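You operate a simulated robot arm through the tools that you are given. There is no shell and no other tool.

Carry out the task below with a simulated two-armed robot. There is one attempt and no reset: what you move stays moved.

Task
Test the stop button, then get the welder running again.
Fine: push it till it latches, twist the stop ring to free it, RESET, START, and wait for READY; the pulse count stays as it is. Where these are worked on the way, their far stop is far enough and under half their travel is too little: stop button.

It is judged by the outcome, as a careful person would: the job done as asked, and still so three seconds after it is handed in. It fails if anything else is knocked over, pushed out of place, dropped, spilled or broken.

Robot
Two 7-joint arms with fingered hands on one trunk that stands fixed in place. Base frame: the origin is at the foot of the trunk, x ahead of it, y to its left, z up. Units: mm, degrees, N and s.
The left shoulder is at [70, 172, 1646], the right one opposite. Payload 5 kg a hand.
The TCP of each hand is the grasp point between the finger pads, 43 mm short of the fingertips. In the tool frame z runs along the fingers and y along their closing line. Largest opening 144 mm; the body of the gripper starts 50 mm behind the TCP. The gripper is a hand of 5 fingers: y runs from the thumb to the fingers, the wrist lies at [-21, -124, -221] in the tool frame, and closing takes about 1.5 s.
Orientation is that of the tool frame in the base frame, as [roll, pitch, yaw] about the fixed x, y, z axes, in that order (R = Rz(yaw) Ry(pitch) Rx(roll)). With the fingers straight down and the wrist toward the robot, the tool's x, y and z point along [0, 1, 0], [1, 0, 0] and [0, 0, -1] of the base frame.

Tools
- The arms move only by the tool send_rows. It takes "left_motion", "right_motion" or both (then of equal length, played together; a hand with none holds still); each is a list of rows, each a list of 3 entries, a list of its own where there are three numbers: the shift along the tool's x, y, z in units of 20 mm (1.0 is 20 mm), then the turn, a rotation vector about the tool's x, y, z in units of 6 degrees (1.0 is 6 degrees), then the finger opening in mm, from 0 to 144. In form: [[[dx, dy, dz], [rx, ry, rz], gripper], ...]. A call has 1 to 20 rows; each row shifts and turns the commanded pose from where the row before left it, along the tool's axes as they then stand. A call with a number of a shift or a turn outside -1 to 1 is refused whole. Each row takes 0.2 s and may step no farther than 50 mm and 8.6 degrees from the row before; otherwise, or with a gripper value out of range, the whole call is refused. A pose out of reach is approached as far as the arm can. The call stops where the force on the tool passes 50 N (or 10 N more than at its start, if that is more) or the arm is blocked; 0.2 s more then pass. The fingers move at their own pace (about 45 mm/s each) and stop on an object; they squeeze with about 22 N. The grip force told is the motor's: it shows also when the fingers shut on nothing. Time passes only in rows, and 0.2 s behind the last, so rows that do not move let the fingers close. It gives the time, the measured TCP pose, the force on the tool (base axes), the opening and the grip force at its end, in the units of the frame above (readings bear some noise), with the torque about the TCP (base axes, N m) and any sound that the robot's microphone picked up.
- Cameras (640 x 400 px; columns grow to the right, rows downward): "scene" is now at [118.3, -55.3, 1877.6]; the picture's right is [-0.64, -0.77, 0.00], its down [-0.47, 0.38, -0.80] and it looks along [0.61, -0.51, -0.60] (base axes); focal length 309 px, centre (320, 200). "left" rides on the left gripper at [-86, -108, -168] in its tool frame; the picture's right is [-0.80, -0.28, 0.53], its down [0.54, -0.73, 0.42] and it looks along [0.27, 0.63, 0.73] (tool axes); focal length 275 px, centre (320, 200). "right" rides on the right gripper at [86, -108, -168] in its tool frame; the picture's right is [-0.80, 0.28, -0.53], its down [-0.54, -0.73, 0.42] and it looks along [-0.27, 0.63, 0.73] (tool axes); focal length 275 px, centre (320, 200).
- get_image(camera): a new picture of that camera. The clock stands still meanwhile.
- slide_trunk(by): slides the trunk up (or, below 0, down) by that many mm; the arms and the scene camera ride with it, the base frame stays. It gives what a move gives, with no picture.
- set_grasp(shape, hand): the hand has 5 fingers and takes this shape, open, in about a second: jaw (thumb against the fingers, like two jaws); tri (thumb and two fingers); tip (a fingertip pinch); poke (one finger out to press); point (the index stretched); flat (the hand flat); cup (the hand cupped); fist (a fist). The gripper value then closes the fingers along that shape, each until it touches; the sizes above hold for jaw. It gives what a move gives, with no picture.
- head_to(pan, tilt): turns the head with the scene camera to pan (to the left, within 86 degrees either way) and tilt (down, from -29 to 69), counted from straight ahead of the robot. It gives what a move gives.
- probe_pixels(camera, pixels): for up to 12 pixels [column, row] of the newest picture of that camera ("zoom" is the newest enlarged one), the place [x, y, z] in the base frame of the surface seen there, good to about 2 mm. The clock stands still meanwhile.
- enlarge(camera, box): a new picture of the part [left, top, right, bottom] of that camera's present view, enlarged. The clock stands still meanwhile.
- sign_off(): hands the job in; it is judged then, once.

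Unless the task says otherwise, let go and move clear before handing in.

The tools are called after "Call:" by a JSON object that holds its "op" and its "data". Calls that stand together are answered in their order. send_rows: Moves the arms, as the interface text tells. Its arguments: {"type":"object","properties":{"left_motion":{"type":"array","items":{"type":"array"}},"right_motion":{"type":"array","items":{"type":"array"}}},"required":[]} The other tools are called the same way: slide_trunk (by) slides the trunk up or down; set_grasp (shape, hand) gives the hand a shape; head_to (pan, tilt) turns the head that bears the scene camera; get_image (camera) takes a picture; probe_pixels (camera, pixels) gives the place of the surface under pixels of a picture; enlarge (camera, box) takes an enlarged picture of a part of a camera's view; sign_off () hands the job in.

At the start:

```text
clock: 0.0
left_position: [718.2, -26.4, 1463.4]
left_orientation: [179.9, 0.0, 90.0]
left_ft_force: [-0.3, 0.4, 0.4]
left_moment: [-0.01, 0.0, 0.02]
left_opening: 143.6
left_grasp_force: 0.1
left_shape: jaw
right_position: [415.4, -607.2, 1441.7]
right_orientation: [-179.9, 0.1, 90.0]
right_ft_force: [-0.5, -0.4, -0.5]
right_moment: [0.01, 0.02, 0.0]
right_opening: 143.9
right_grasp_force: 0.1
right_shape: jaw
trunk travel left (down, up): [-744.0, 196.0]
head pan, tilt: [-39.5, 37.2]
```

scene: 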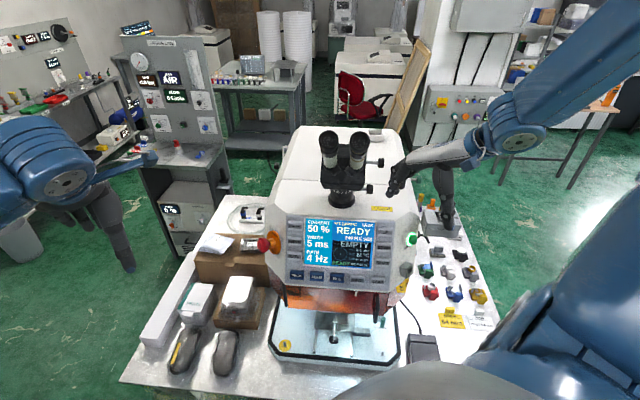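
right: 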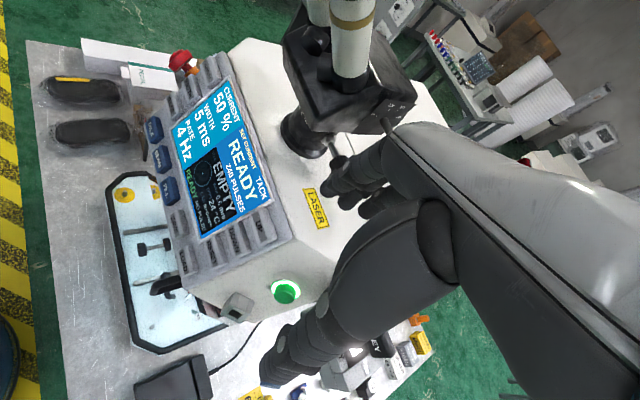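
left: 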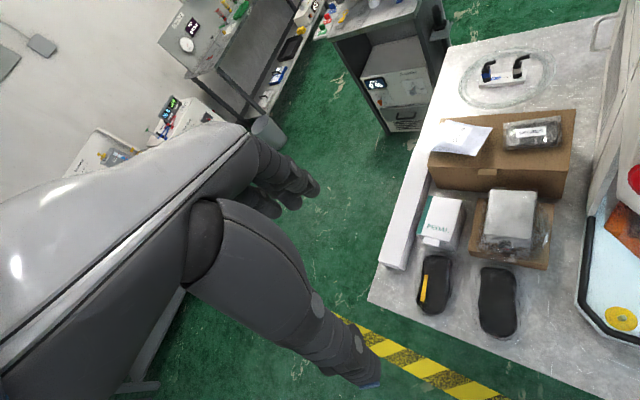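

The scene shows a laser welder with its screen at about (335,243), a red stop button on its left side at (268,243), and a green-lit button on the right side at (411,239). I'll enlarge these to look closer.

Call:
{"op": "enlarge", "data": {"camera": "scene", "box": [240, 200, 440, 325]}}

Call:
{"op": "enlarge", "data": {"camera": "right", "box": [120, 30, 340, 340]}}

Call:
{"op": "get_image", "data": {"camera": "scene"}}

```text
3.20 times, centred on (340, 262) of scene
```

zoom: 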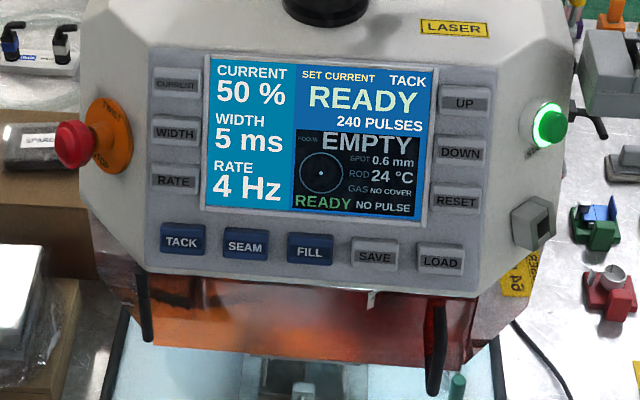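

```text
1.29 times, centred on (230, 185) of right
```

zoom: 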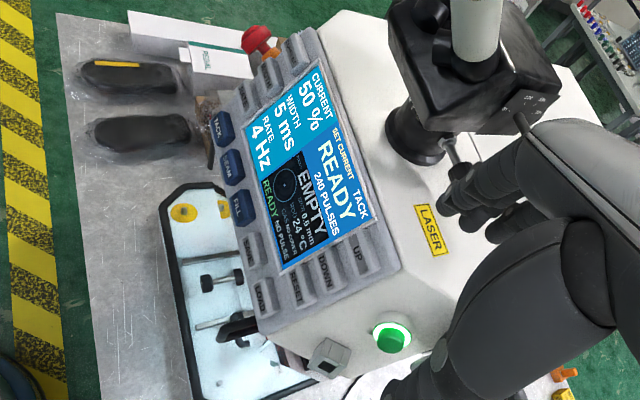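

```text
taken
```

scene: 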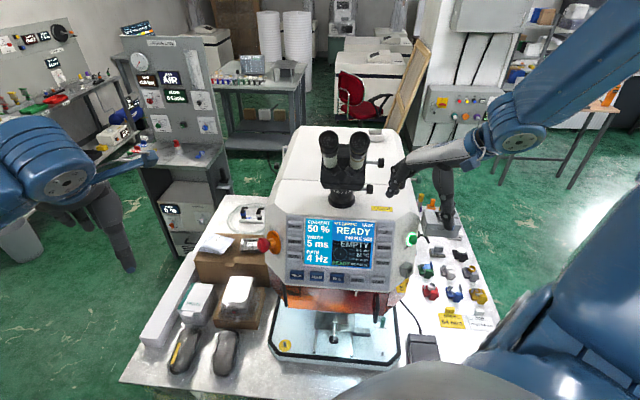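

The stop button and orange twist ring are on the left face of the panel, RESET is the lower key right of the screen, and the green START is on the right bevel. I'll zoom in and probe each of them.

Call:
{"op": "enlarge", "data": {"camera": "scene", "box": [240, 215, 320, 265]}}

```text
8.00 times, centred on (280, 240) of scene
```

zoom: 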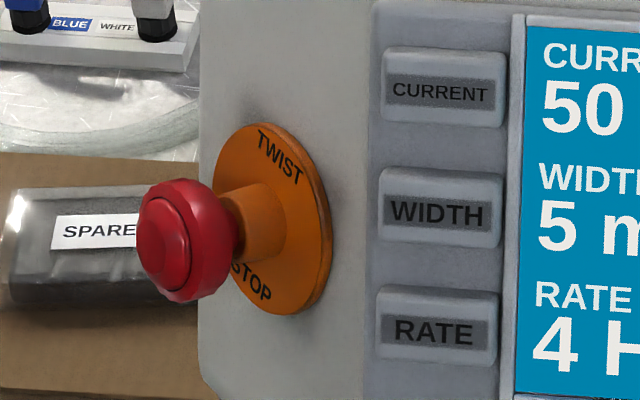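

Call:
{"op": "probe_pixels", "data": {"camera": "zoom", "pixels": [[165, 240], [205, 240], [255, 220], [285, 180], [300, 270], [270, 290], [350, 60], [350, 360], [230, 60], [220, 350], [440, 210], [250, 145]]}}

Call:
{"op": "enlarge", "data": {"camera": "scene", "box": [360, 215, 440, 265]}}

```text
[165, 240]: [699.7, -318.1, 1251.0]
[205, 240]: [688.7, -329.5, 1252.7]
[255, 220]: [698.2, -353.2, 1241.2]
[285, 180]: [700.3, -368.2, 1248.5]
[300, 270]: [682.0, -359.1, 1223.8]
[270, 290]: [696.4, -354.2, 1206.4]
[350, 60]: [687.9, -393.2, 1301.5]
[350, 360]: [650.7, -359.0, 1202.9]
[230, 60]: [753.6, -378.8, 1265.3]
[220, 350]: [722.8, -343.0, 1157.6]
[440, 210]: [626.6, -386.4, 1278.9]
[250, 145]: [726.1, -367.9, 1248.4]
```

```text
8.00 times, centred on (400, 240) of scene
```

zoom: 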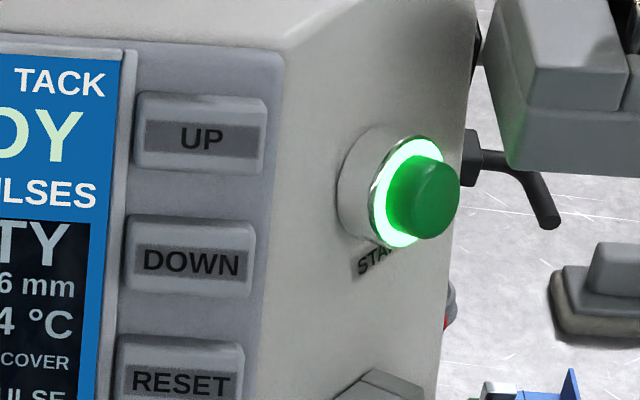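

Call:
{"op": "probe_pixels", "data": {"camera": "zoom", "pixels": [[435, 190], [405, 200], [390, 200], [360, 190], [300, 100], [300, 300], [420, 80], [420, 290], [180, 375], [190, 265], [200, 135], [270, 200]]}}

Call:
{"op": "enlarge", "data": {"camera": "scene", "box": [340, 230, 420, 280]}}

```text
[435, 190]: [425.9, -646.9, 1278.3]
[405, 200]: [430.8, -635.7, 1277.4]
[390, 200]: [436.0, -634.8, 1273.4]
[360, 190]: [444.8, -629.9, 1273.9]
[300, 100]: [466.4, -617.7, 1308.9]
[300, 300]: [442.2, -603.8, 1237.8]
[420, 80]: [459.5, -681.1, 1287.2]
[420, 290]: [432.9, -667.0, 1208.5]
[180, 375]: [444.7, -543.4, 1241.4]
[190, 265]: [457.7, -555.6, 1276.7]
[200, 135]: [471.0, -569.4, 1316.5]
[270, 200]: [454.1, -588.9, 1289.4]
```

```text
8.00 times, centred on (380, 255) of scene
```

zoom: 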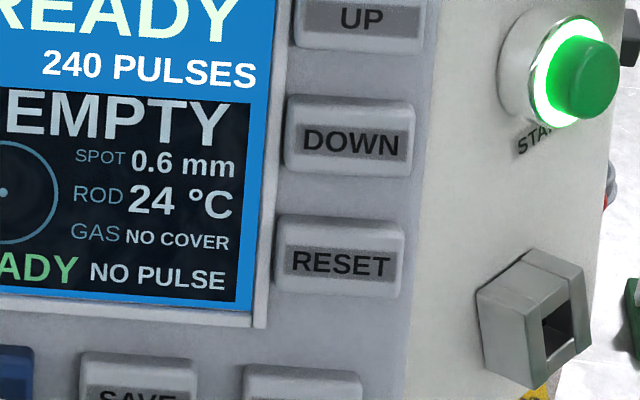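

All geometry is consistent: the stop bevel faces about (0.04,0.95,0.31), the start bevel about (-0.95,-0.03,0.31), and the panel about (-0.63,0.63,0.44). I'll put the left hand into the poke shape and see where its pressing finger sits.

Call:
{"op": "set_grasp", "data": {"shape": "poke", "hand": "left"}}

Call:
{"op": "get_image", "data": {"camera": "left"}}

Call:
{"op": "enlarge", "data": {"camera": "scene", "box": [40, 120, 200, 280]}}

```text
clock: 0.9
left_position: [718.4, -26.7, 1463.5]
left_orientation: [180.0, 0.0, 89.9]
left_ft_force: [0.2, 0.2, -0.3]
left_moment: [0.01, -0.01, 0.01]
left_opening: 0.0
left_grasp_force: 0.0
left_shape: poke
right_position: [415.9, -607.4, 1442.2]
right_orientation: [180.0, 0.0, 90.0]
right_ft_force: [0.7, 0.1, 0.0]
right_moment: [0.02, 0.0, 0.01]
right_opening: 143.7
right_grasp_force: 0.0
right_shape: jaw
trunk travel left (down, up): [-744.0, 196.0]
head pan, tilt: [-39.5, 37.2]
```

```text
taken
```

left: 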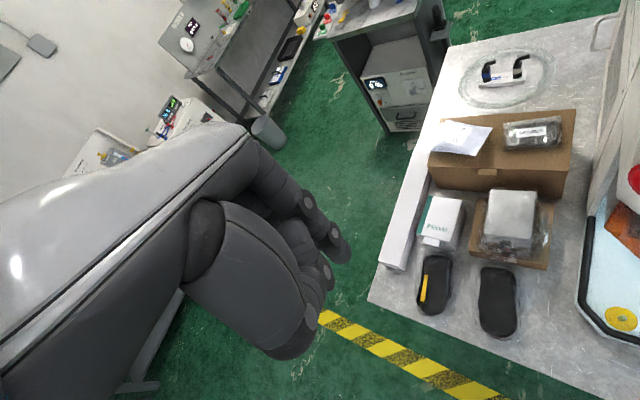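

```text
2.50 times, centred on (120, 200) of scene
```

zoom: 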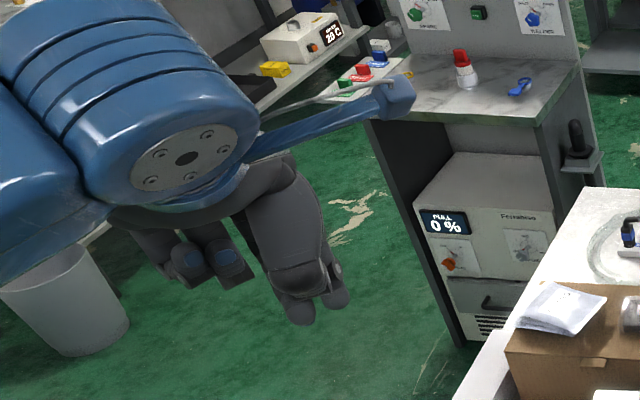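

In the left picture the index tip seems to be near (340,250) with the thumb near (290,345). I'll probe these to find the tip's place in the tool frame.

Call:
{"op": "enlarge", "data": {"camera": "left", "box": [200, 150, 400, 370]}}

Call:
{"op": "probe_pixels", "data": {"camera": "left", "pixels": [[343, 252], [335, 235], [308, 205], [325, 275], [312, 315], [295, 345], [270, 180], [240, 130], [200, 225], [300, 270]]}}

```text
1.82 times, centred on (300, 260) of left
```

zoom: 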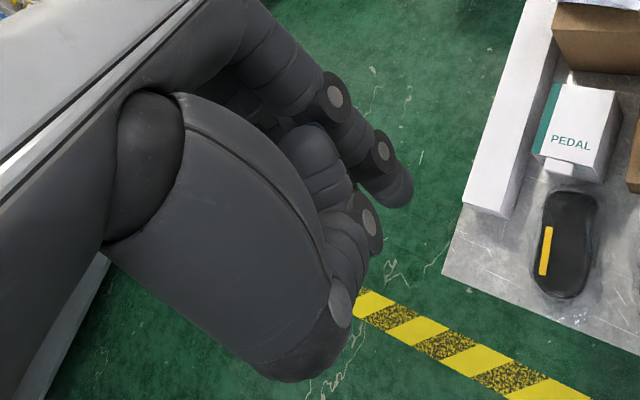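

```text
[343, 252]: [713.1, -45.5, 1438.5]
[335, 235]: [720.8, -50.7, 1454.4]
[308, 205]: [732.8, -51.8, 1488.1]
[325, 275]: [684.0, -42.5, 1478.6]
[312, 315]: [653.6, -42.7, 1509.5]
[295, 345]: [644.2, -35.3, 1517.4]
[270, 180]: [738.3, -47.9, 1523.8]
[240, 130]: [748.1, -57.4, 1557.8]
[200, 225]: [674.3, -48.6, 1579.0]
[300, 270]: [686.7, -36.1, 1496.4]
```

The poke fingertip lies at about (713,-45,1430), roughly tool (-12,-5,35..43). I'll compare with the "point" shape, which may give a longer, cleaner finger.

Call:
{"op": "set_grasp", "data": {"shape": "point", "hand": "left"}}

Call:
{"op": "enlarge", "data": {"camera": "left", "box": [200, 100, 440, 370]}}

Call:
{"op": "get_image", "data": {"camera": "left"}}

Call:
{"op": "enlarge", "data": {"camera": "scene", "box": [40, 120, 200, 280]}}

```text
clock: 1.8
left_position: [719.4, -26.6, 1464.4]
left_orientation: [180.0, 0.1, 89.9]
left_ft_force: [-0.2, 0.4, -0.8]
left_moment: [0.01, 0.03, -0.03]
left_opening: 0.0
left_grasp_force: 0.0
left_shape: point
right_position: [414.9, -608.4, 1442.1]
right_orientation: [-180.0, 0.0, 90.0]
right_ft_force: [-0.5, -0.1, 0.1]
right_moment: [-0.01, 0.01, -0.02]
right_opening: 143.8
right_grasp_force: 0.1
right_shape: jaw
trunk travel left (down, up): [-744.0, 196.0]
head pan, tilt: [-39.5, 37.2]
```

```text
1.48 times, centred on (320, 235) of left
```

zoom: 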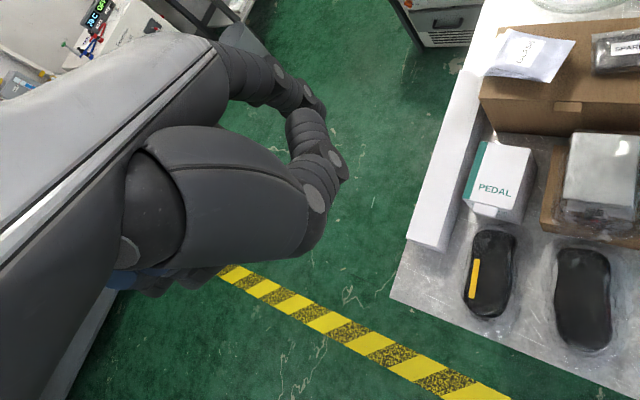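

```text
taken
```

left: 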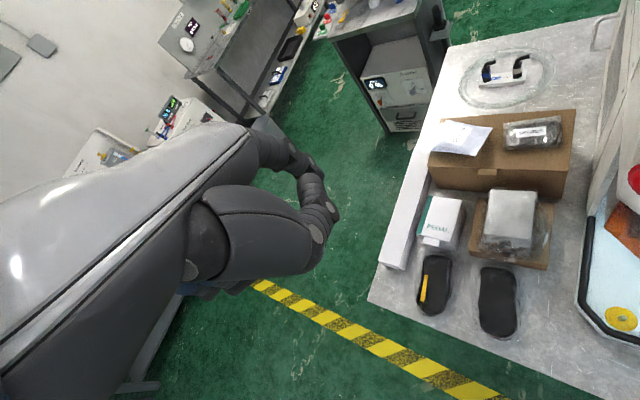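

```text
2.50 times, centred on (120, 200) of scene
```

zoom: 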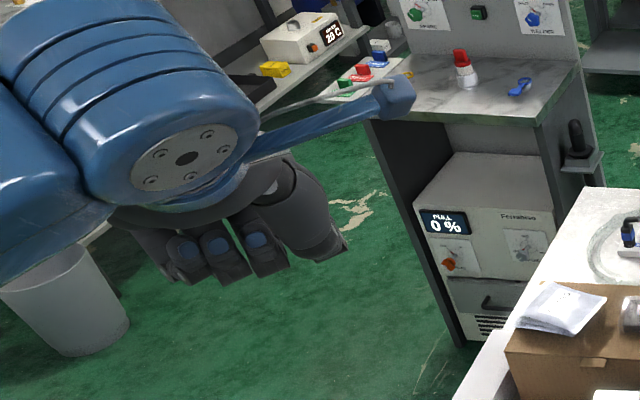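

The point shape currently looks closed (thumb meeting fingers at (325,215)). I'll send still rows with a full opening value to see how the shape reacts.

Call:
{"op": "send_rows", "data": {"left_motion": [[[0, 0, 0], [0, 0, 0], 144], [[0, 0, 0], [0, 0, 0], 144], [[0, 0, 0], [0, 0, 0], 144], [[0, 0, 0], [0, 0, 0], 144], [[0, 0, 0], [0, 0, 0], 144], [[0, 0, 0], [0, 0, 0], 144]]}}

Call:
{"op": "get_image", "data": {"camera": "left"}}

Call:
{"op": "enlarge", "data": {"camera": "scene", "box": [40, 120, 200, 280]}}

```text
clock: 3.2
left_position: [719.1, -26.4, 1463.8]
left_orientation: [180.0, 0.0, 90.1]
left_ft_force: [-0.3, -0.5, 0.7]
left_moment: [-0.03, 0.0, -0.01]
left_opening: 0.0
left_grasp_force: 0.1
left_shape: point
right_position: [415.3, -607.8, 1442.3]
right_orientation: [-179.9, 0.0, 90.0]
right_ft_force: [0.0, 1.0, 0.3]
right_moment: [0.03, -0.02, 0.01]
right_opening: 143.7
right_grasp_force: 0.0
right_shape: jaw
trunk travel left (down, up): [-744.0, 196.0]
head pan, tilt: [-39.5, 37.2]
```

```text
taken
```

left: 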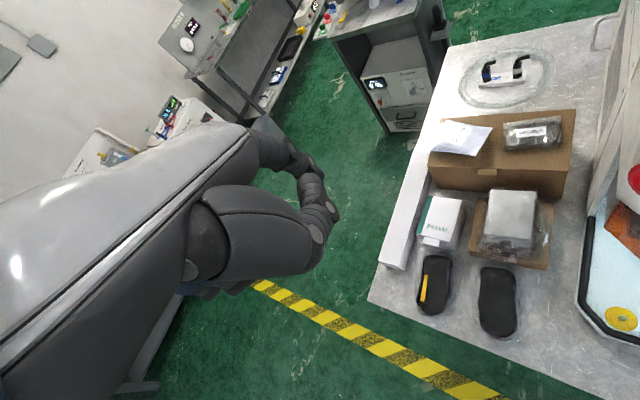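

```text
2.50 times, centred on (120, 200) of scene
```

zoom: 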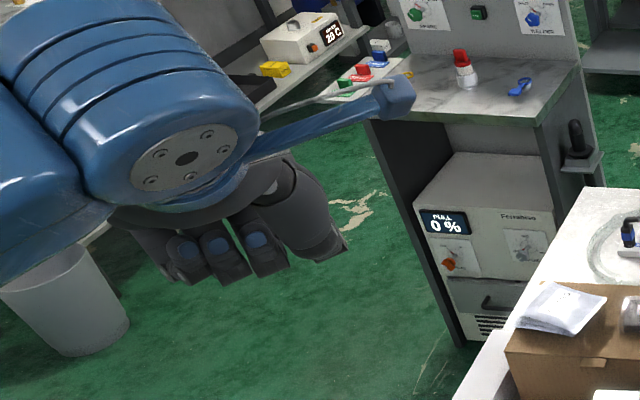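

The point shape just curls the fingers, so poke is the better presser. I'll set poke again and turn the left hand by -72° about its y so the fingers look along the stop button's axis.

Call:
{"op": "set_grasp", "data": {"shape": "poke", "hand": "left"}}

Call:
{"op": "send_rows", "data": {"left_motion": [[[0, 0, 0], [0, -1, 0], 0], [[0, 0, 0], [0, -1, 0], 0], [[0, 0, 0], [0, -1, 0], 0], [[0, 0, 0], [0, -1, 0], 0], [[0, 0, 0], [0, -1, 0], 0], [[0, 0, 0], [0, -1, 0], 0], [[0, 0, 0], [0, -1, 0], 0], [[0, 0, 0], [0, -1, 0], 0], [[0, 0, 0], [0, -1, 0], 0], [[0, 0, 0], [0, -1, 0], 0], [[0, 0, 0], [0, -1, 0], 0], [[0, 0, 0], [0, -1, 0], 0]]}}

Call:
{"op": "get_image", "data": {"camera": "left"}}

Call:
{"op": "get_image", "data": {"camera": "scene"}}

```text
clock: 4.1
left_position: [717.9, -26.3, 1463.5]
left_orientation: [-179.9, 0.0, 90.0]
left_ft_force: [-0.4, -0.4, 0.7]
left_moment: [0.03, -0.01, 0.03]
left_opening: 0.2
left_grasp_force: 0.1
left_shape: poke
right_position: [415.9, -608.4, 1442.0]
right_orientation: [-180.0, 0.0, 90.0]
right_ft_force: [-0.2, -0.1, 0.0]
right_moment: [0.02, -0.01, 0.0]
right_opening: 143.8
right_grasp_force: 0.0
right_shape: jaw
trunk travel left (down, up): [-744.0, 196.0]
head pan, tilt: [-39.5, 37.2]
```

```text
clock: 6.7
left_position: [717.4, -24.2, 1465.0]
left_orientation: [179.8, 72.1, 89.8]
left_ft_force: [-0.7, -0.1, 0.7]
left_moment: [0.04, 0.0, 0.01]
left_opening: 0.1
left_grasp_force: 0.0
left_shape: poke
right_position: [415.1, -607.6, 1441.9]
right_orientation: [-180.0, 0.0, 90.0]
right_ft_force: [0.9, 0.2, -0.6]
right_moment: [0.05, -0.01, 0.01]
right_opening: 143.7
right_grasp_force: 0.0
right_shape: jaw
trunk travel left (down, up): [-744.0, 196.0]
head pan, tilt: [-39.5, 37.2]
```

```text
taken
```

left: 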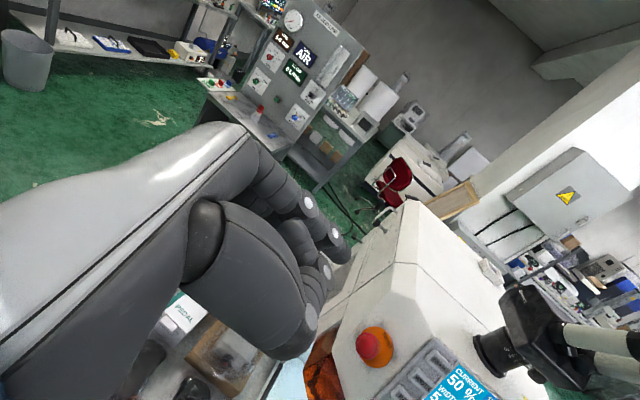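

```text
taken
```

scene: 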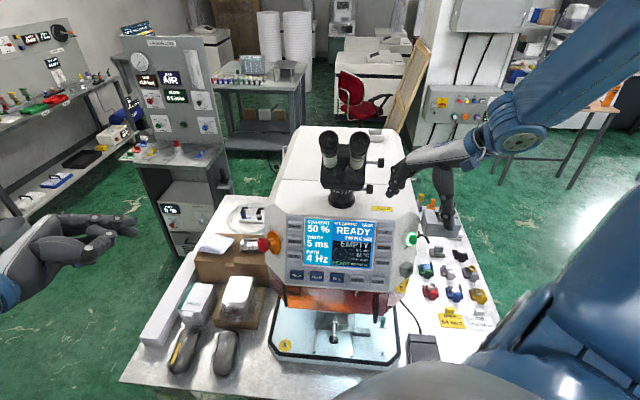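

The hand now points toward the machine; the index tip shows at about (137,232) in the scene picture. I'll zoom to measure the tip and the stop button more precisely.

Call:
{"op": "enlarge", "data": {"camera": "scene", "box": [60, 190, 156, 250]}}

Call:
{"op": "enlarge", "data": {"camera": "left", "box": [320, 300, 440, 400]}}

```text
6.67 times, centred on (108, 220) of scene
```

zoom: 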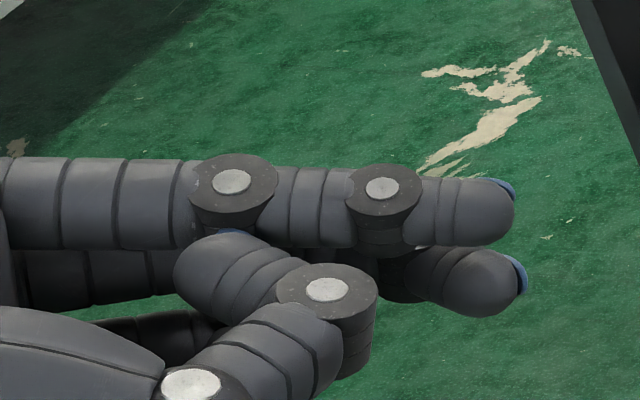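

```text
4.00 times, centred on (380, 350) of left
```

zoom: 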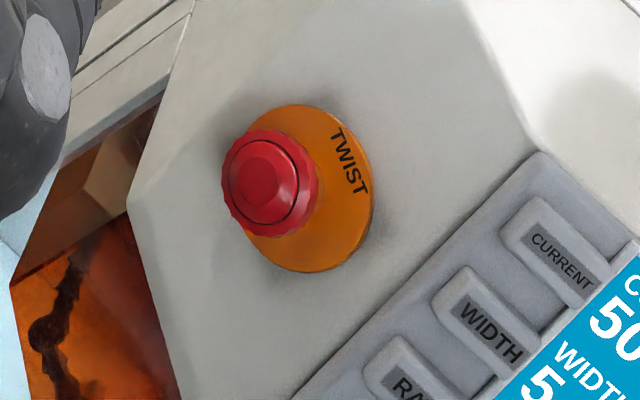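

Call:
{"op": "enlarge", "data": {"camera": "left", "box": [345, 318, 425, 378]}}

Call:
{"op": "probe_pixels", "data": {"camera": "zoom", "pixels": [[245, 175], [210, 170], [320, 260], [375, 150], [440, 180], [400, 300], [290, 320], [290, 60], [400, 90], [325, 180], [440, 240], [250, 300]]}}

Call:
{"op": "enlarge", "data": {"camera": "scene", "box": [60, 190, 156, 250]}}

Call:
{"op": "probe_pixels", "data": {"camera": "zoom", "pixels": [[510, 210], [495, 210], [470, 210], [505, 190], [505, 235], [515, 280], [495, 290], [470, 285], [382, 188], [325, 288], [200, 270], [230, 180]]}}

```text
6.67 times, centred on (385, 348) of left
```

zoom: 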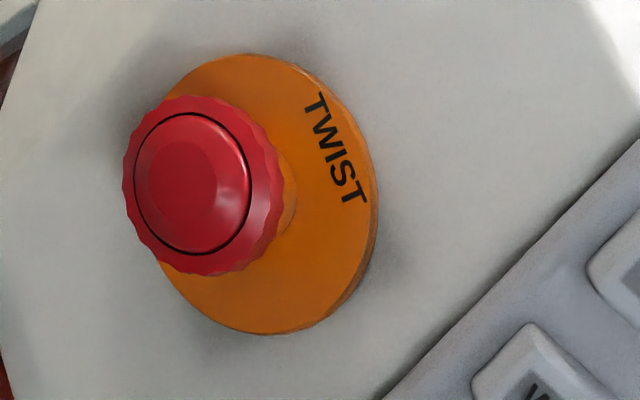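

```text
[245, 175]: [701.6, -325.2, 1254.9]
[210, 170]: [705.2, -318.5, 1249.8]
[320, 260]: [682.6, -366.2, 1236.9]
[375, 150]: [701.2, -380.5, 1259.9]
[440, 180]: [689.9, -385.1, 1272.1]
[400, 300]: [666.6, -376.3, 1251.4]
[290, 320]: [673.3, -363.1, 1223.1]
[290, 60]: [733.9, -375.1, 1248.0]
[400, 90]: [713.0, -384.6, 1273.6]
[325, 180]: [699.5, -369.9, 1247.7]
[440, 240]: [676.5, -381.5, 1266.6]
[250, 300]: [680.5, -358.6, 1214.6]
```

```text
6.67 times, centred on (108, 220) of scene
```

zoom: 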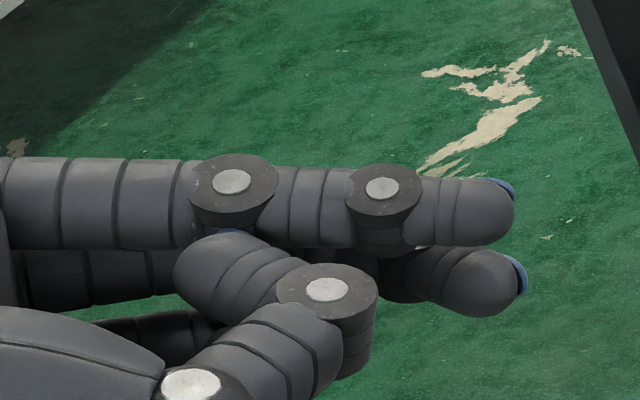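

```text
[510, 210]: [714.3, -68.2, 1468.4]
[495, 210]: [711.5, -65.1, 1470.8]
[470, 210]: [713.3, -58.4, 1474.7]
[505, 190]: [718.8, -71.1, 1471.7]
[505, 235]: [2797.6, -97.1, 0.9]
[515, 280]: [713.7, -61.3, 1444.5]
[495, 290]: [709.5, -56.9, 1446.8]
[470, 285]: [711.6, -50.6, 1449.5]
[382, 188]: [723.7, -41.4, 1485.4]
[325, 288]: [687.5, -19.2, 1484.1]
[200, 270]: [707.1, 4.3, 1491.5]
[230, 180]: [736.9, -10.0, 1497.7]
```

The red head has a smooth inner dome inside a scalloped rim, standing about 50 mm off the orange plate; head centre is near (702,-318,1250). I'll bring the left hand to about 80 mm in front of it, with opening 144 commanded to see what poke does with it.

Call:
{"op": "send_rows", "data": {"left_motion": [[[0.403, -0.043, 0.95], [0, 0, 0], 144], [[0.403, -0.043, 0.95], [0, 0, 0], 144], [[0.403, -0.043, 0.95], [0, 0, 0], 144], [[0.403, -0.043, 0.95], [0, 0, 0], 144], [[0.403, -0.043, 0.95], [0, 0, 0], 144], [[0.403, -0.043, 0.95], [0, 0, 0], 144], [[0.403, -0.043, 0.95], [0, 0, 0], 144], [[0.403, -0.043, 0.95], [0, 0, 0], 144], [[0.403, -0.043, 0.95], [0, 0, 0], 144], [[0.403, -0.043, 0.95], [0, 0, 0], 144], [[0.403, -0.043, 0.95], [0, 0, 0], 144], [[0.403, -0.043, 0.95], [0, 0, 0], 144], [[0.403, -0.043, 0.95], [0, 0, 0], 144]]}}

Call:
{"op": "get_image", "data": {"camera": "left"}}

Call:
{"op": "get_image", "data": {"camera": "scene"}}

```text
clock: 9.5
left_position: [706.2, -230.8, 1285.5]
left_orientation: [179.8, 72.0, 89.9]
left_ft_force: [-0.6, -0.2, -0.1]
left_moment: [0.05, 0.02, 0.01]
left_opening: 0.0
left_grasp_force: 0.1
left_shape: poke
right_position: [414.6, -609.2, 1441.2]
right_orientation: [-179.9, 0.0, 90.0]
right_ft_force: [-0.2, -0.3, 0.3]
right_moment: [0.04, -0.03, 0.02]
right_opening: 143.7
right_grasp_force: 0.0
right_shape: jaw
trunk travel left (down, up): [-744.0, 196.0]
head pan, tilt: [-39.5, 37.2]
```

```text
taken
```

left: 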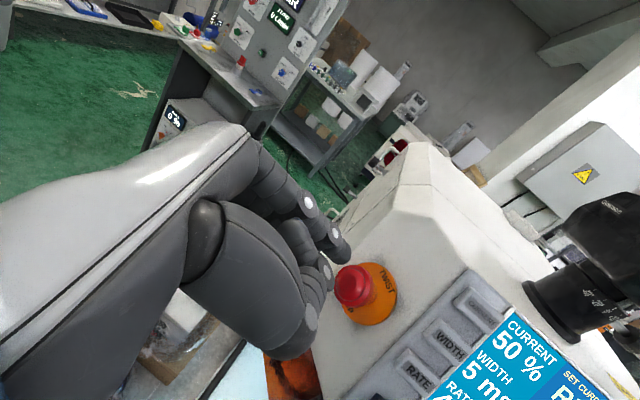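

```text
taken
```

scene: 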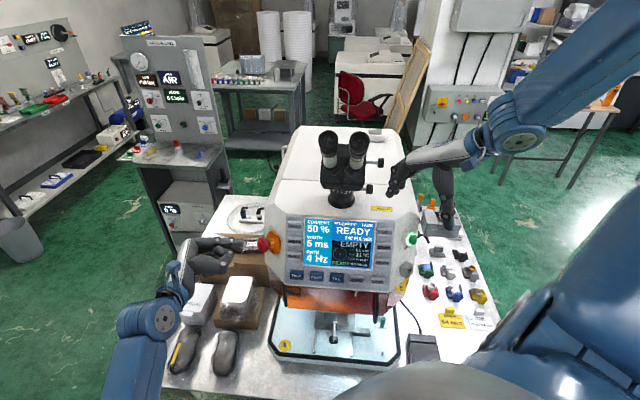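

Call:
{"op": "enlarge", "data": {"camera": "left", "box": [300, 220, 420, 340]}}

Call:
{"op": "probe_pixels", "data": {"camera": "zoom", "pixels": [[150, 215], [170, 210], [190, 230], [225, 190], [240, 235], [290, 180], [300, 260], [210, 310], [260, 330], [110, 120], [130, 250], [160, 260]]}}

Call:
{"op": "enlarge", "data": {"camera": "scene", "box": [216, 215, 312, 275]}}

Call:
{"op": "probe_pixels", "data": {"camera": "zoom", "pixels": [[268, 190], [290, 200], [340, 190], [350, 210], [380, 190], [365, 160], [365, 235], [455, 190], [430, 140], [440, 260], [470, 220], [240, 190]]}}

```text
3.33 times, centred on (360, 280) of left
```

zoom: 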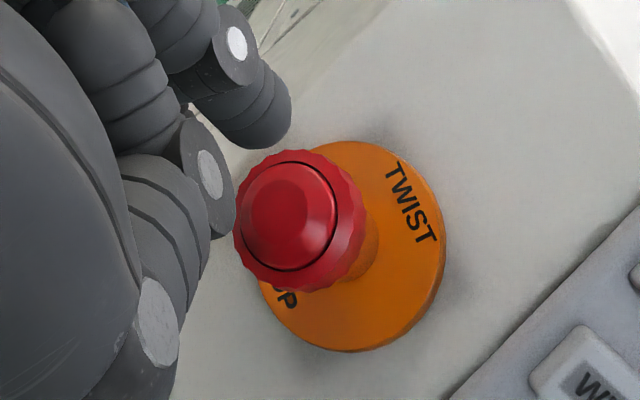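

```text
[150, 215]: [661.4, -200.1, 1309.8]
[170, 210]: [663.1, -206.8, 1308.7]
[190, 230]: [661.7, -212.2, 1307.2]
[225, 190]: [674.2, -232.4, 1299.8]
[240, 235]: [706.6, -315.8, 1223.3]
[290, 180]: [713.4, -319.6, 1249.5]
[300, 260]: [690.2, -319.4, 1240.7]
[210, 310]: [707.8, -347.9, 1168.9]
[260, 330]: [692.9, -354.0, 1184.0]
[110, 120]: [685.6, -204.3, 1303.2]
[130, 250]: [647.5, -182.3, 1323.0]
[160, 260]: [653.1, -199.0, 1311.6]
```

```text
6.67 times, centred on (264, 245) of scene
```

zoom: 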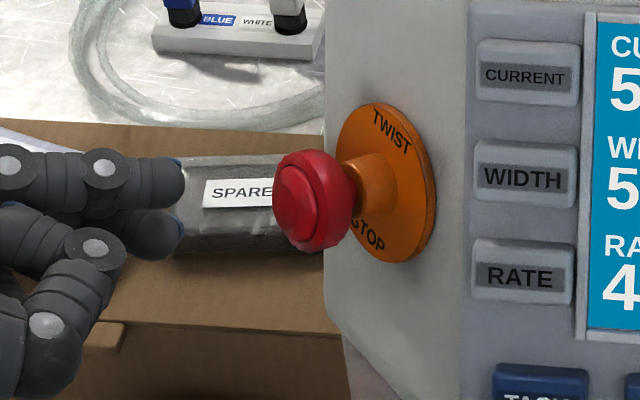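

```text
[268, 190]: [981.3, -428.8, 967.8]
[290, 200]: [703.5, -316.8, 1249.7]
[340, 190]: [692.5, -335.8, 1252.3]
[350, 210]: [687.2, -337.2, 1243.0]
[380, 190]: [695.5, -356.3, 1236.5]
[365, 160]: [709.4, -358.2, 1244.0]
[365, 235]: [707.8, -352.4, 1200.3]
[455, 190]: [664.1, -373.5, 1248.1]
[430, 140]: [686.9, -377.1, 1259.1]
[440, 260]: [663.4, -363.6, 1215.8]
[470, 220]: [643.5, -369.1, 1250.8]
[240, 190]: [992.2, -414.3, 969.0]
```

The dome's inner circle is centred near (288,217) in the left zoom. I'll probe its centre and rim to fix the axis.

Call:
{"op": "enlarge", "data": {"camera": "left", "box": [325, 250, 405, 330]}}

Call:
{"op": "probe_pixels", "data": {"camera": "zoom", "pixels": [[153, 205], [160, 145], [145, 270], [95, 200], [215, 190], [110, 150], [205, 250], [175, 290], [230, 170], [130, 115], [80, 215], [240, 200]]}}

```text
5.00 times, centred on (365, 290) of left
```

zoom: 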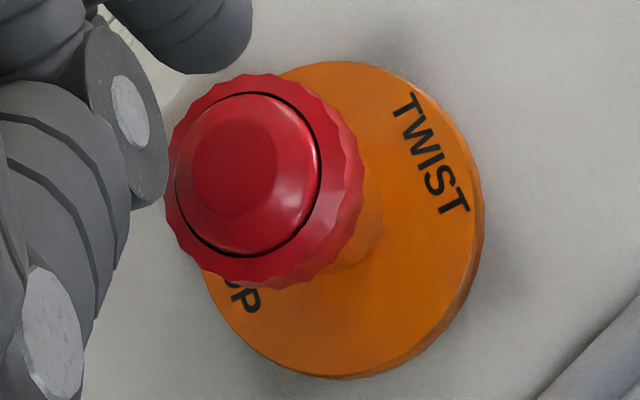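

```text
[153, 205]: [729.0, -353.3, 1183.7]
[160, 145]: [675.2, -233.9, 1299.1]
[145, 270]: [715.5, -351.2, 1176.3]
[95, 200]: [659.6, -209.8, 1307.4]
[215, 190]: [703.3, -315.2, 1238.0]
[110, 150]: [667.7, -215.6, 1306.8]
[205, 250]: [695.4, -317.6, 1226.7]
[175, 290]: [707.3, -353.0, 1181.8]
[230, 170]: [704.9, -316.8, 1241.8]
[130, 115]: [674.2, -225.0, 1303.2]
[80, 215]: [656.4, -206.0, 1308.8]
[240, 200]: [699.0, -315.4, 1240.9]
```

Call:
{"op": "probe_pixels", "data": {"camera": "zoom", "pixels": [[248, 174], [184, 174], [312, 174], [250, 100], [247, 248], [172, 190], [340, 165], [262, 83], [250, 272], [460, 330], [300, 75], [345, 365]]}}

```text
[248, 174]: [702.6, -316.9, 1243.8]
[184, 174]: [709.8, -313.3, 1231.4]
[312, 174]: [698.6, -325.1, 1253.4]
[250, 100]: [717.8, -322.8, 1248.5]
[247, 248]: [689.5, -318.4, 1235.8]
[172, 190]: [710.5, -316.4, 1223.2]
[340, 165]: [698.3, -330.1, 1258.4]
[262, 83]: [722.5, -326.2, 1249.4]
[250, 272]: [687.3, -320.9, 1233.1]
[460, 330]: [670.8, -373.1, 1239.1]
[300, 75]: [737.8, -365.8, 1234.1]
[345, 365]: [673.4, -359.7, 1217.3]
```

The dome rim centre is near (704,-320,1242), diameter about 31 mm, and two fingers extend side by side in this poke. I'll tilt the hand +24° so the index leads alone and bring its tip about 12 mm in front of the dome.

Call:
{"op": "send_rows", "data": {"left_motion": [[[0, 0, 0], [0, 1, 0], 144], [[0, 0, 0], [0, 1, 0], 144], [[0, 0, 0], [0, 1, 0], 144], [[0, 0, 0], [0, 1, 0], 144], [[-0.072, -0.055, 0.63], [0, 0, 0], 144], [[-0.072, -0.055, 0.63], [0, 0, 0], 144], [[-0.072, -0.055, 0.62], [0, 0, 0], 144]]}}

Call:
{"op": "enlarge", "data": {"camera": "left", "box": [280, 200, 400, 320]}}

Call:
{"op": "enlarge", "data": {"camera": "scene", "box": [216, 215, 312, 275]}}

```text
clock: 11.1
left_position: [705.4, -257.2, 1262.9]
left_orientation: [179.7, 47.7, 89.9]
left_ft_force: [-0.8, -0.7, 0.2]
left_moment: [0.03, -0.01, 0.0]
left_opening: 0.1
left_grasp_force: 0.1
left_shape: poke
right_position: [414.9, -607.8, 1441.9]
right_orientation: [-179.9, 0.0, 90.0]
right_ft_force: [-0.3, 0.9, 0.3]
right_moment: [0.03, 0.01, -0.02]
right_opening: 143.9
right_grasp_force: 0.1
right_shape: jaw
trunk travel left (down, up): [-744.0, 196.0]
head pan, tilt: [-39.5, 37.2]
```

```text
3.33 times, centred on (340, 260) of left
```

zoom: 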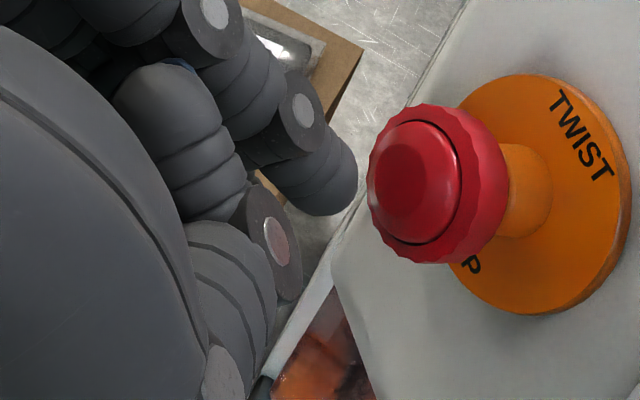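

```text
6.67 times, centred on (264, 245) of scene
```

zoom: 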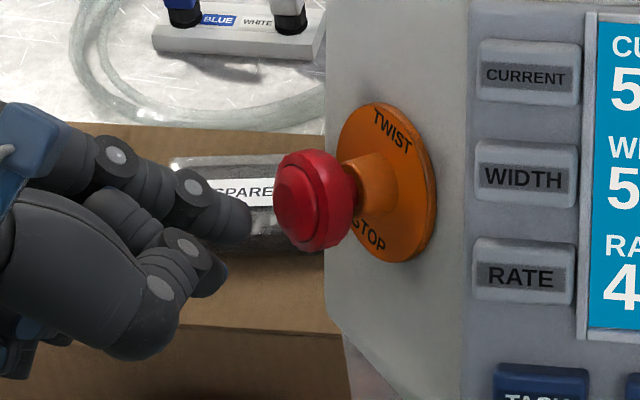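

Call:
{"op": "probe_pixels", "data": {"camera": "zoom", "pixels": [[240, 220], [245, 210], [248, 230], [225, 220], [240, 195], [292, 205], [297, 180], [297, 225], [285, 210]]}}

Call:
{"op": "enlarge", "data": {"camera": "left", "box": [300, 215, 390, 290]}}

Call:
{"op": "probe_pixels", "data": {"camera": "zoom", "pixels": [[120, 270], [150, 225], [135, 190], [95, 200], [385, 245], [310, 245], [450, 235], [395, 170], [385, 325]]}}

```text
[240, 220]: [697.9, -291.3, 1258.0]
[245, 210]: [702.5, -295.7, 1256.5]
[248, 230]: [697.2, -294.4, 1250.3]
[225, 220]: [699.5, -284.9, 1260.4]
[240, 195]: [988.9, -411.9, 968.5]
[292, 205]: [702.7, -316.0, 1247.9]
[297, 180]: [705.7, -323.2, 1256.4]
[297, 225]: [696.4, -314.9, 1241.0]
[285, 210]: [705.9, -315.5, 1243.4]
```

```text
5.33 times, centred on (345, 252) of left
```

zoom: 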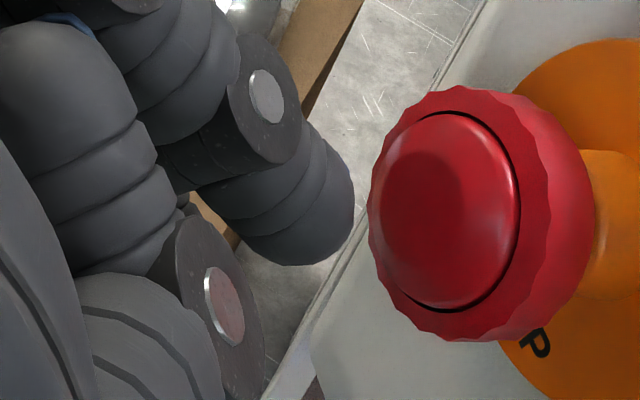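

```text
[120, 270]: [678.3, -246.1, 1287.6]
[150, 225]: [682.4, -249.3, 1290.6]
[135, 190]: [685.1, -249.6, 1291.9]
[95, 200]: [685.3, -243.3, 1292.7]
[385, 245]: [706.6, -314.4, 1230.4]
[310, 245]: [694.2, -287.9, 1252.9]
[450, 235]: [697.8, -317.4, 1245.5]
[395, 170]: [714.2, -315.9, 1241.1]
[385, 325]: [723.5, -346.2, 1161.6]
```

The index tip contact point is about (706,-300,1247) and sits within 3 mm of the button axis, roughly 14-16 mm off the dome. I'll advance along the axis in 2 mm steps and watch the force.

Call:
{"op": "send_rows", "data": {"left_motion": [[[-0.05, -0.02, 0.09], [0, 0, 0], 144], [[-0.05, -0.02, 0.09], [0, 0, 0], 144], [[-0.05, -0.02, 0.09], [0, 0, 0], 144], [[-0.05, -0.02, 0.09], [0, 0, 0], 144], [[-0.04, -0.003, 0.091], [0, 0, 0], 144], [[-0.04, -0.003, 0.091], [0, 0, 0], 144], [[-0.04, -0.003, 0.091], [0, 0, 0], 144]]}}

Call:
{"op": "enlarge", "data": {"camera": "left", "box": [300, 215, 390, 290]}}

Call:
{"op": "enlarge", "data": {"camera": "scene", "box": [216, 215, 312, 275]}}

```text
clock: 12.9
left_position: [724.5, -230.0, 1243.8]
left_orientation: [177.9, 44.1, 89.9]
left_ft_force: [-0.9, -0.6, 0.8]
left_moment: [-0.01, 0.03, 0.0]
left_opening: 0.0
left_grasp_force: 0.1
left_shape: poke
right_position: [414.3, -607.0, 1441.8]
right_orientation: [-179.9, 0.0, 90.0]
right_ft_force: [0.3, 0.0, -0.7]
right_moment: [0.0, -0.02, 0.0]
right_opening: 143.6
right_grasp_force: 0.1
right_shape: jaw
trunk travel left (down, up): [-744.0, 196.0]
head pan, tilt: [-39.5, 37.2]
stopped in row 7 (left hand): the arm was blocked; the commanded pose is now the measured one
```

```text
5.33 times, centred on (345, 252) of left
```

zoom: 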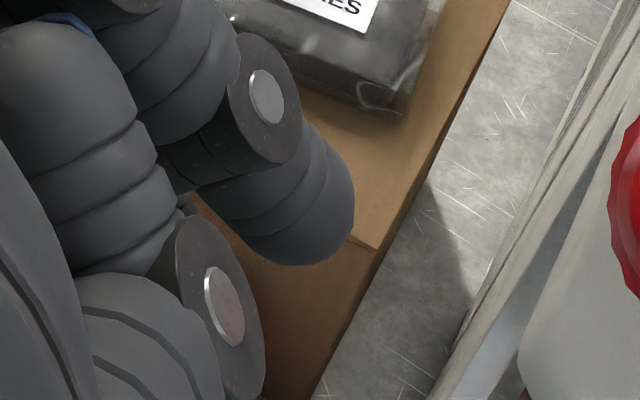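

```text
6.67 times, centred on (264, 245) of scene
```

zoom: 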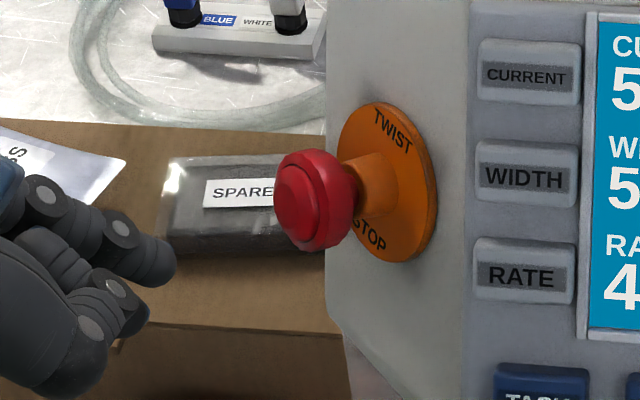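

The arm was reported blocked with no force, and it drifted away to (724,-230,1244) rather than advancing. I'll look at the whole scene for what the arm might be hitting.

Call:
{"op": "get_image", "data": {"camera": "scene"}}

Call:
{"op": "get_image", "data": {"camera": "right"}}

Call:
{"op": "get_image", "data": {"camera": "left"}}

```text
taken
```

scene: 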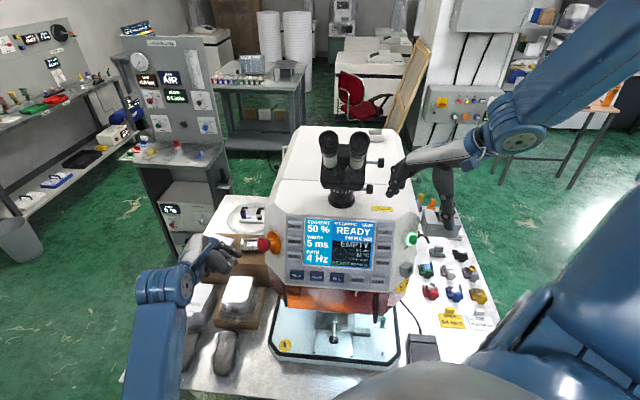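

```text
taken
```

right: 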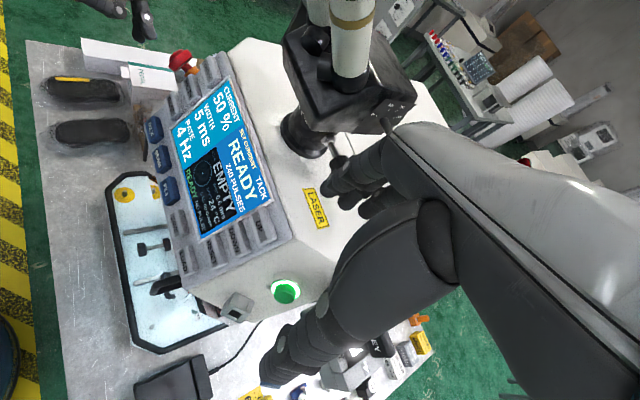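

```text
taken
```

left: 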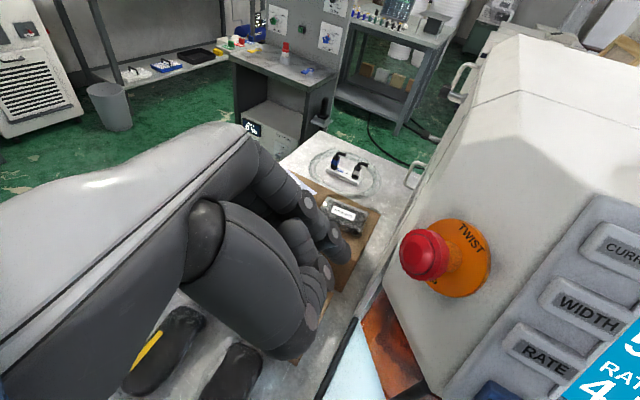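

Nothing touches the arm in the pictures, so this looks like a wrist joint limit at the steeper tilt. I'll back off and turn back toward the 72° tilt, which tracked well.

Call:
{"op": "send_rows", "data": {"left_motion": [[[0, 0, -0.5], [0, -1, 0], 144], [[0, 0, -0.5], [0, -1, 0], 144], [[0, 0, -0.5], [0, -1, 0], 144], [[0, 0, -0.5], [0, -1, 0], 144], [[0, 0, -0.5], [0, -0.7, 0], 144], [[0, 0, 0], [0, 0, 0], 144]]}}

```text
clock: 14.3
left_position: [719.3, -191.5, 1272.0]
left_orientation: [175.5, 72.4, 87.2]
left_ft_force: [0.5, -0.8, 0.5]
left_moment: [0.02, 0.0, 0.02]
left_opening: 0.0
left_grasp_force: 0.0
left_shape: poke
right_position: [414.1, -607.3, 1442.2]
right_orientation: [180.0, 0.1, 89.9]
right_ft_force: [-0.6, -0.2, -0.1]
right_moment: [-0.01, -0.01, 0.03]
right_opening: 143.8
right_grasp_force: 0.1
right_shape: jaw
trunk travel left (down, up): [-744.0, 196.0]
head pan, tilt: [-39.5, 37.2]
```

The pose recovered to pitch 72. I'll instead tilt the other way (pitch about 96) so the middle finger leads, and go to a stand-off in front of the button, checking how the arm tracks.

Call:
{"op": "send_rows", "data": {"left_motion": [[[0, 0, 0], [0, -1, 0], 144], [[0, 0, 0], [0, -1, 0], 144], [[0, 0, 0], [0, -1, 0], 144], [[0, 0, 0], [0, -1, 0], 144], [[0.2, -0.2, 0.6], [0, 0, 0], 144], [[0.2, -0.2, 0.6], [0, 0, 0], 144], [[0.2, -0.2, 0.6], [0, 0, 0], 144], [[0.2, -0.2, 0.6], [0, 0, 0], 144], [[0, 0, 0], [0, 0, 0], 144]]}}

Call:
{"op": "get_image", "data": {"camera": "left"}}

Call:
{"op": "get_image", "data": {"camera": "scene"}}

```text
clock: 16.3
left_position: [706.4, -237.8, 1259.3]
left_orientation: [12.0, 83.4, -76.7]
left_ft_force: [0.6, 0.0, 0.5]
left_moment: [-0.01, -0.01, -0.01]
left_opening: 0.0
left_grasp_force: 0.0
left_shape: poke
right_position: [415.1, -608.8, 1441.1]
right_orientation: [180.0, 0.0, 90.0]
right_ft_force: [-0.8, 0.6, -0.1]
right_moment: [-0.03, 0.0, 0.03]
right_opening: 143.8
right_grasp_force: 0.0
right_shape: jaw
trunk travel left (down, up): [-744.0, 196.0]
head pan, tilt: [-39.5, 37.2]
```

```text
taken
```

left: 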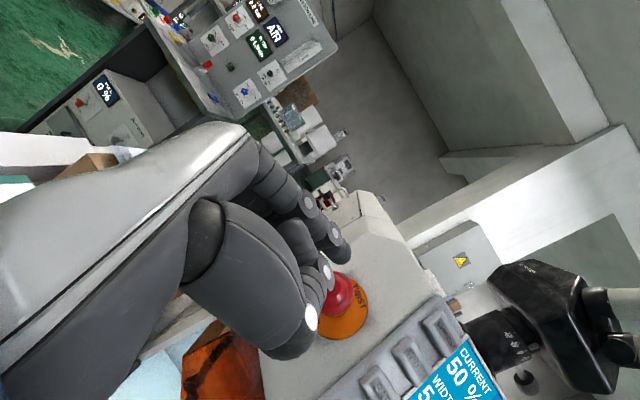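

```text
taken
```

scene: 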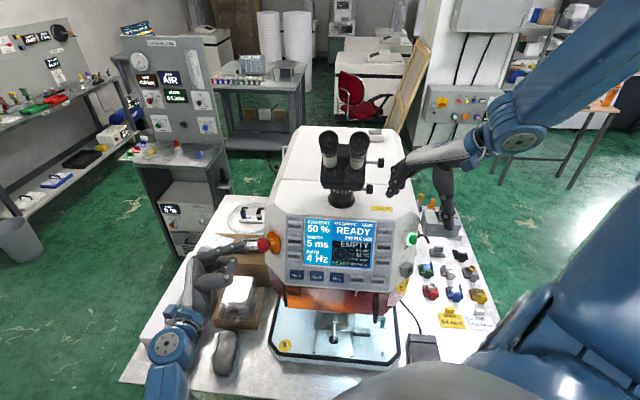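

Tracking is good here (pitch 96, about 2 mm off). I'll zoom in to see the finger tips against the button.

Call:
{"op": "enlarge", "data": {"camera": "scene", "box": [216, 215, 312, 275]}}

Call:
{"op": "probe_pixels", "data": {"camera": "zoom", "pixels": [[180, 200], [200, 200], [215, 195], [225, 195], [220, 210], [205, 230], [215, 235], [225, 230], [290, 200]]}}

Call:
{"op": "enlarge", "data": {"camera": "left", "box": [290, 220, 390, 345]}}

```text
6.67 times, centred on (264, 245) of scene
```

zoom: 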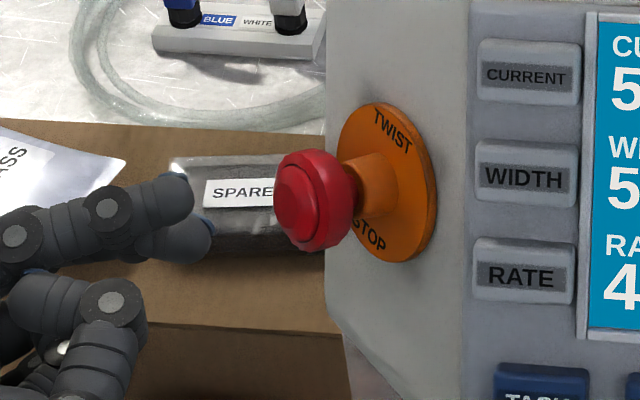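

```text
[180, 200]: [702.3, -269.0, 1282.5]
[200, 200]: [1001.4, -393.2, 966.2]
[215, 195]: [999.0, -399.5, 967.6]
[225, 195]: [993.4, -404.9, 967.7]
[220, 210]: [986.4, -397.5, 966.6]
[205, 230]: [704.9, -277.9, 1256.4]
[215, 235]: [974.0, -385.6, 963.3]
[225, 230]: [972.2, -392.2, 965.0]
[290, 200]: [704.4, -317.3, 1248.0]
```

```text
3.20 times, centred on (340, 282) of left
```

zoom: 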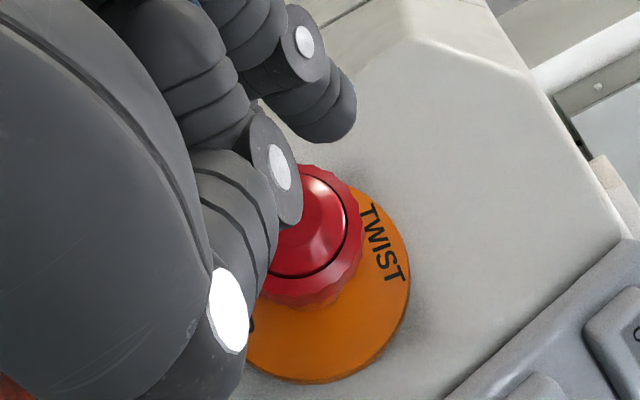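

Call:
{"op": "send_rows", "data": {"left_motion": [[[0.06, -0.048, 0.295], [0, 0, 0], 144], [[0.06, -0.048, 0.295], [0, 0, 0], 144], [[0.06, -0.048, 0.295], [0, 0, 0], 144], [[0.06, -0.048, 0.295], [0, 0, 0], 144], [[0, 0, 0], [0, 0, 0], 144]]}}

Call:
{"op": "enlarge", "data": {"camera": "scene", "box": [216, 215, 312, 275]}}

Call:
{"op": "enlarge", "data": {"camera": "left", "box": [290, 220, 390, 345]}}

```text
clock: 17.7
left_position: [708.7, -241.5, 1237.3]
left_orientation: [20.1, 85.5, -68.2]
left_ft_force: [0.3, 0.7, 0.1]
left_moment: [-0.01, -0.01, 0.02]
left_opening: 0.3
left_grasp_force: 0.2
left_shape: poke
right_position: [414.5, -607.2, 1442.6]
right_orientation: [180.0, 0.0, 90.0]
right_ft_force: [1.4, -1.2, 0.6]
right_moment: [0.01, -0.01, -0.02]
right_opening: 143.7
right_grasp_force: 0.0
right_shape: jaw
trunk travel left (down, up): [-744.0, 196.0]
head pan, tilt: [-39.5, 37.2]
stopped in row 5 (left hand): the arm was blocked; the commanded pose is now the measured one
```

```text
6.67 times, centred on (264, 245) of scene
```

zoom: 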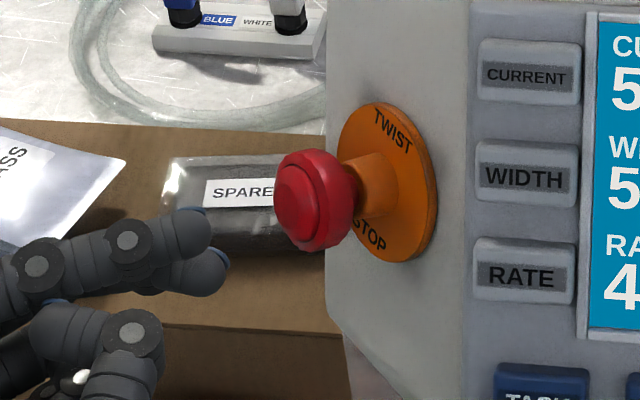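

```text
3.20 times, centred on (340, 282) of left
```

zoom: 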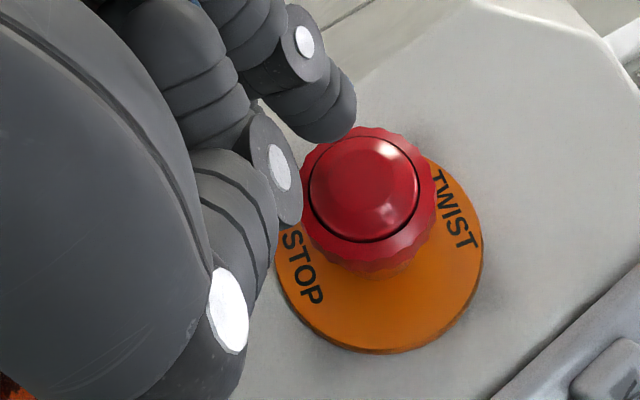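

The arm got blocked again as it moved toward -y, so a joint limit is in the way. I'll turn the head to see the left arm's posture.

Call:
{"op": "head_to", "data": {"pan": 0, "tilt": 55}}

Call:
{"op": "get_image", "data": {"camera": "scene"}}

```text
clock: 18.8
left_position: [708.7, -242.5, 1237.0]
left_orientation: [20.5, 85.6, -67.9]
left_ft_force: [0.3, -0.1, 1.1]
left_moment: [-0.01, -0.01, 0.04]
left_opening: 0.0
left_grasp_force: 0.2
left_shape: poke
right_position: [413.6, -607.0, 1442.5]
right_orientation: [180.0, 0.0, 90.0]
right_ft_force: [0.1, 0.2, 0.2]
right_moment: [-0.01, 0.02, 0.02]
right_opening: 143.8
right_grasp_force: 0.0
right_shape: jaw
trunk travel left (down, up): [-744.0, 196.0]
head pan, tilt: [0.0, 55.0]
```

```text
taken
```

scene: 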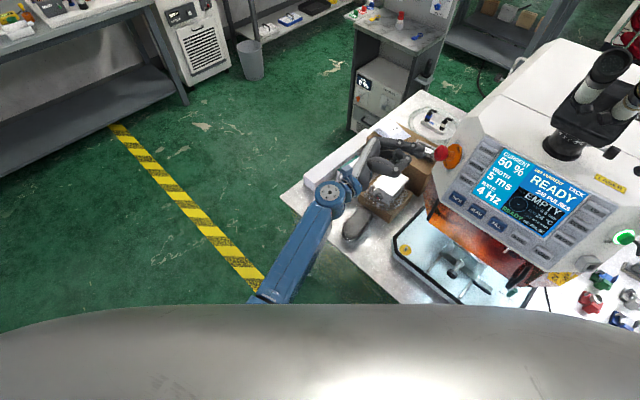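

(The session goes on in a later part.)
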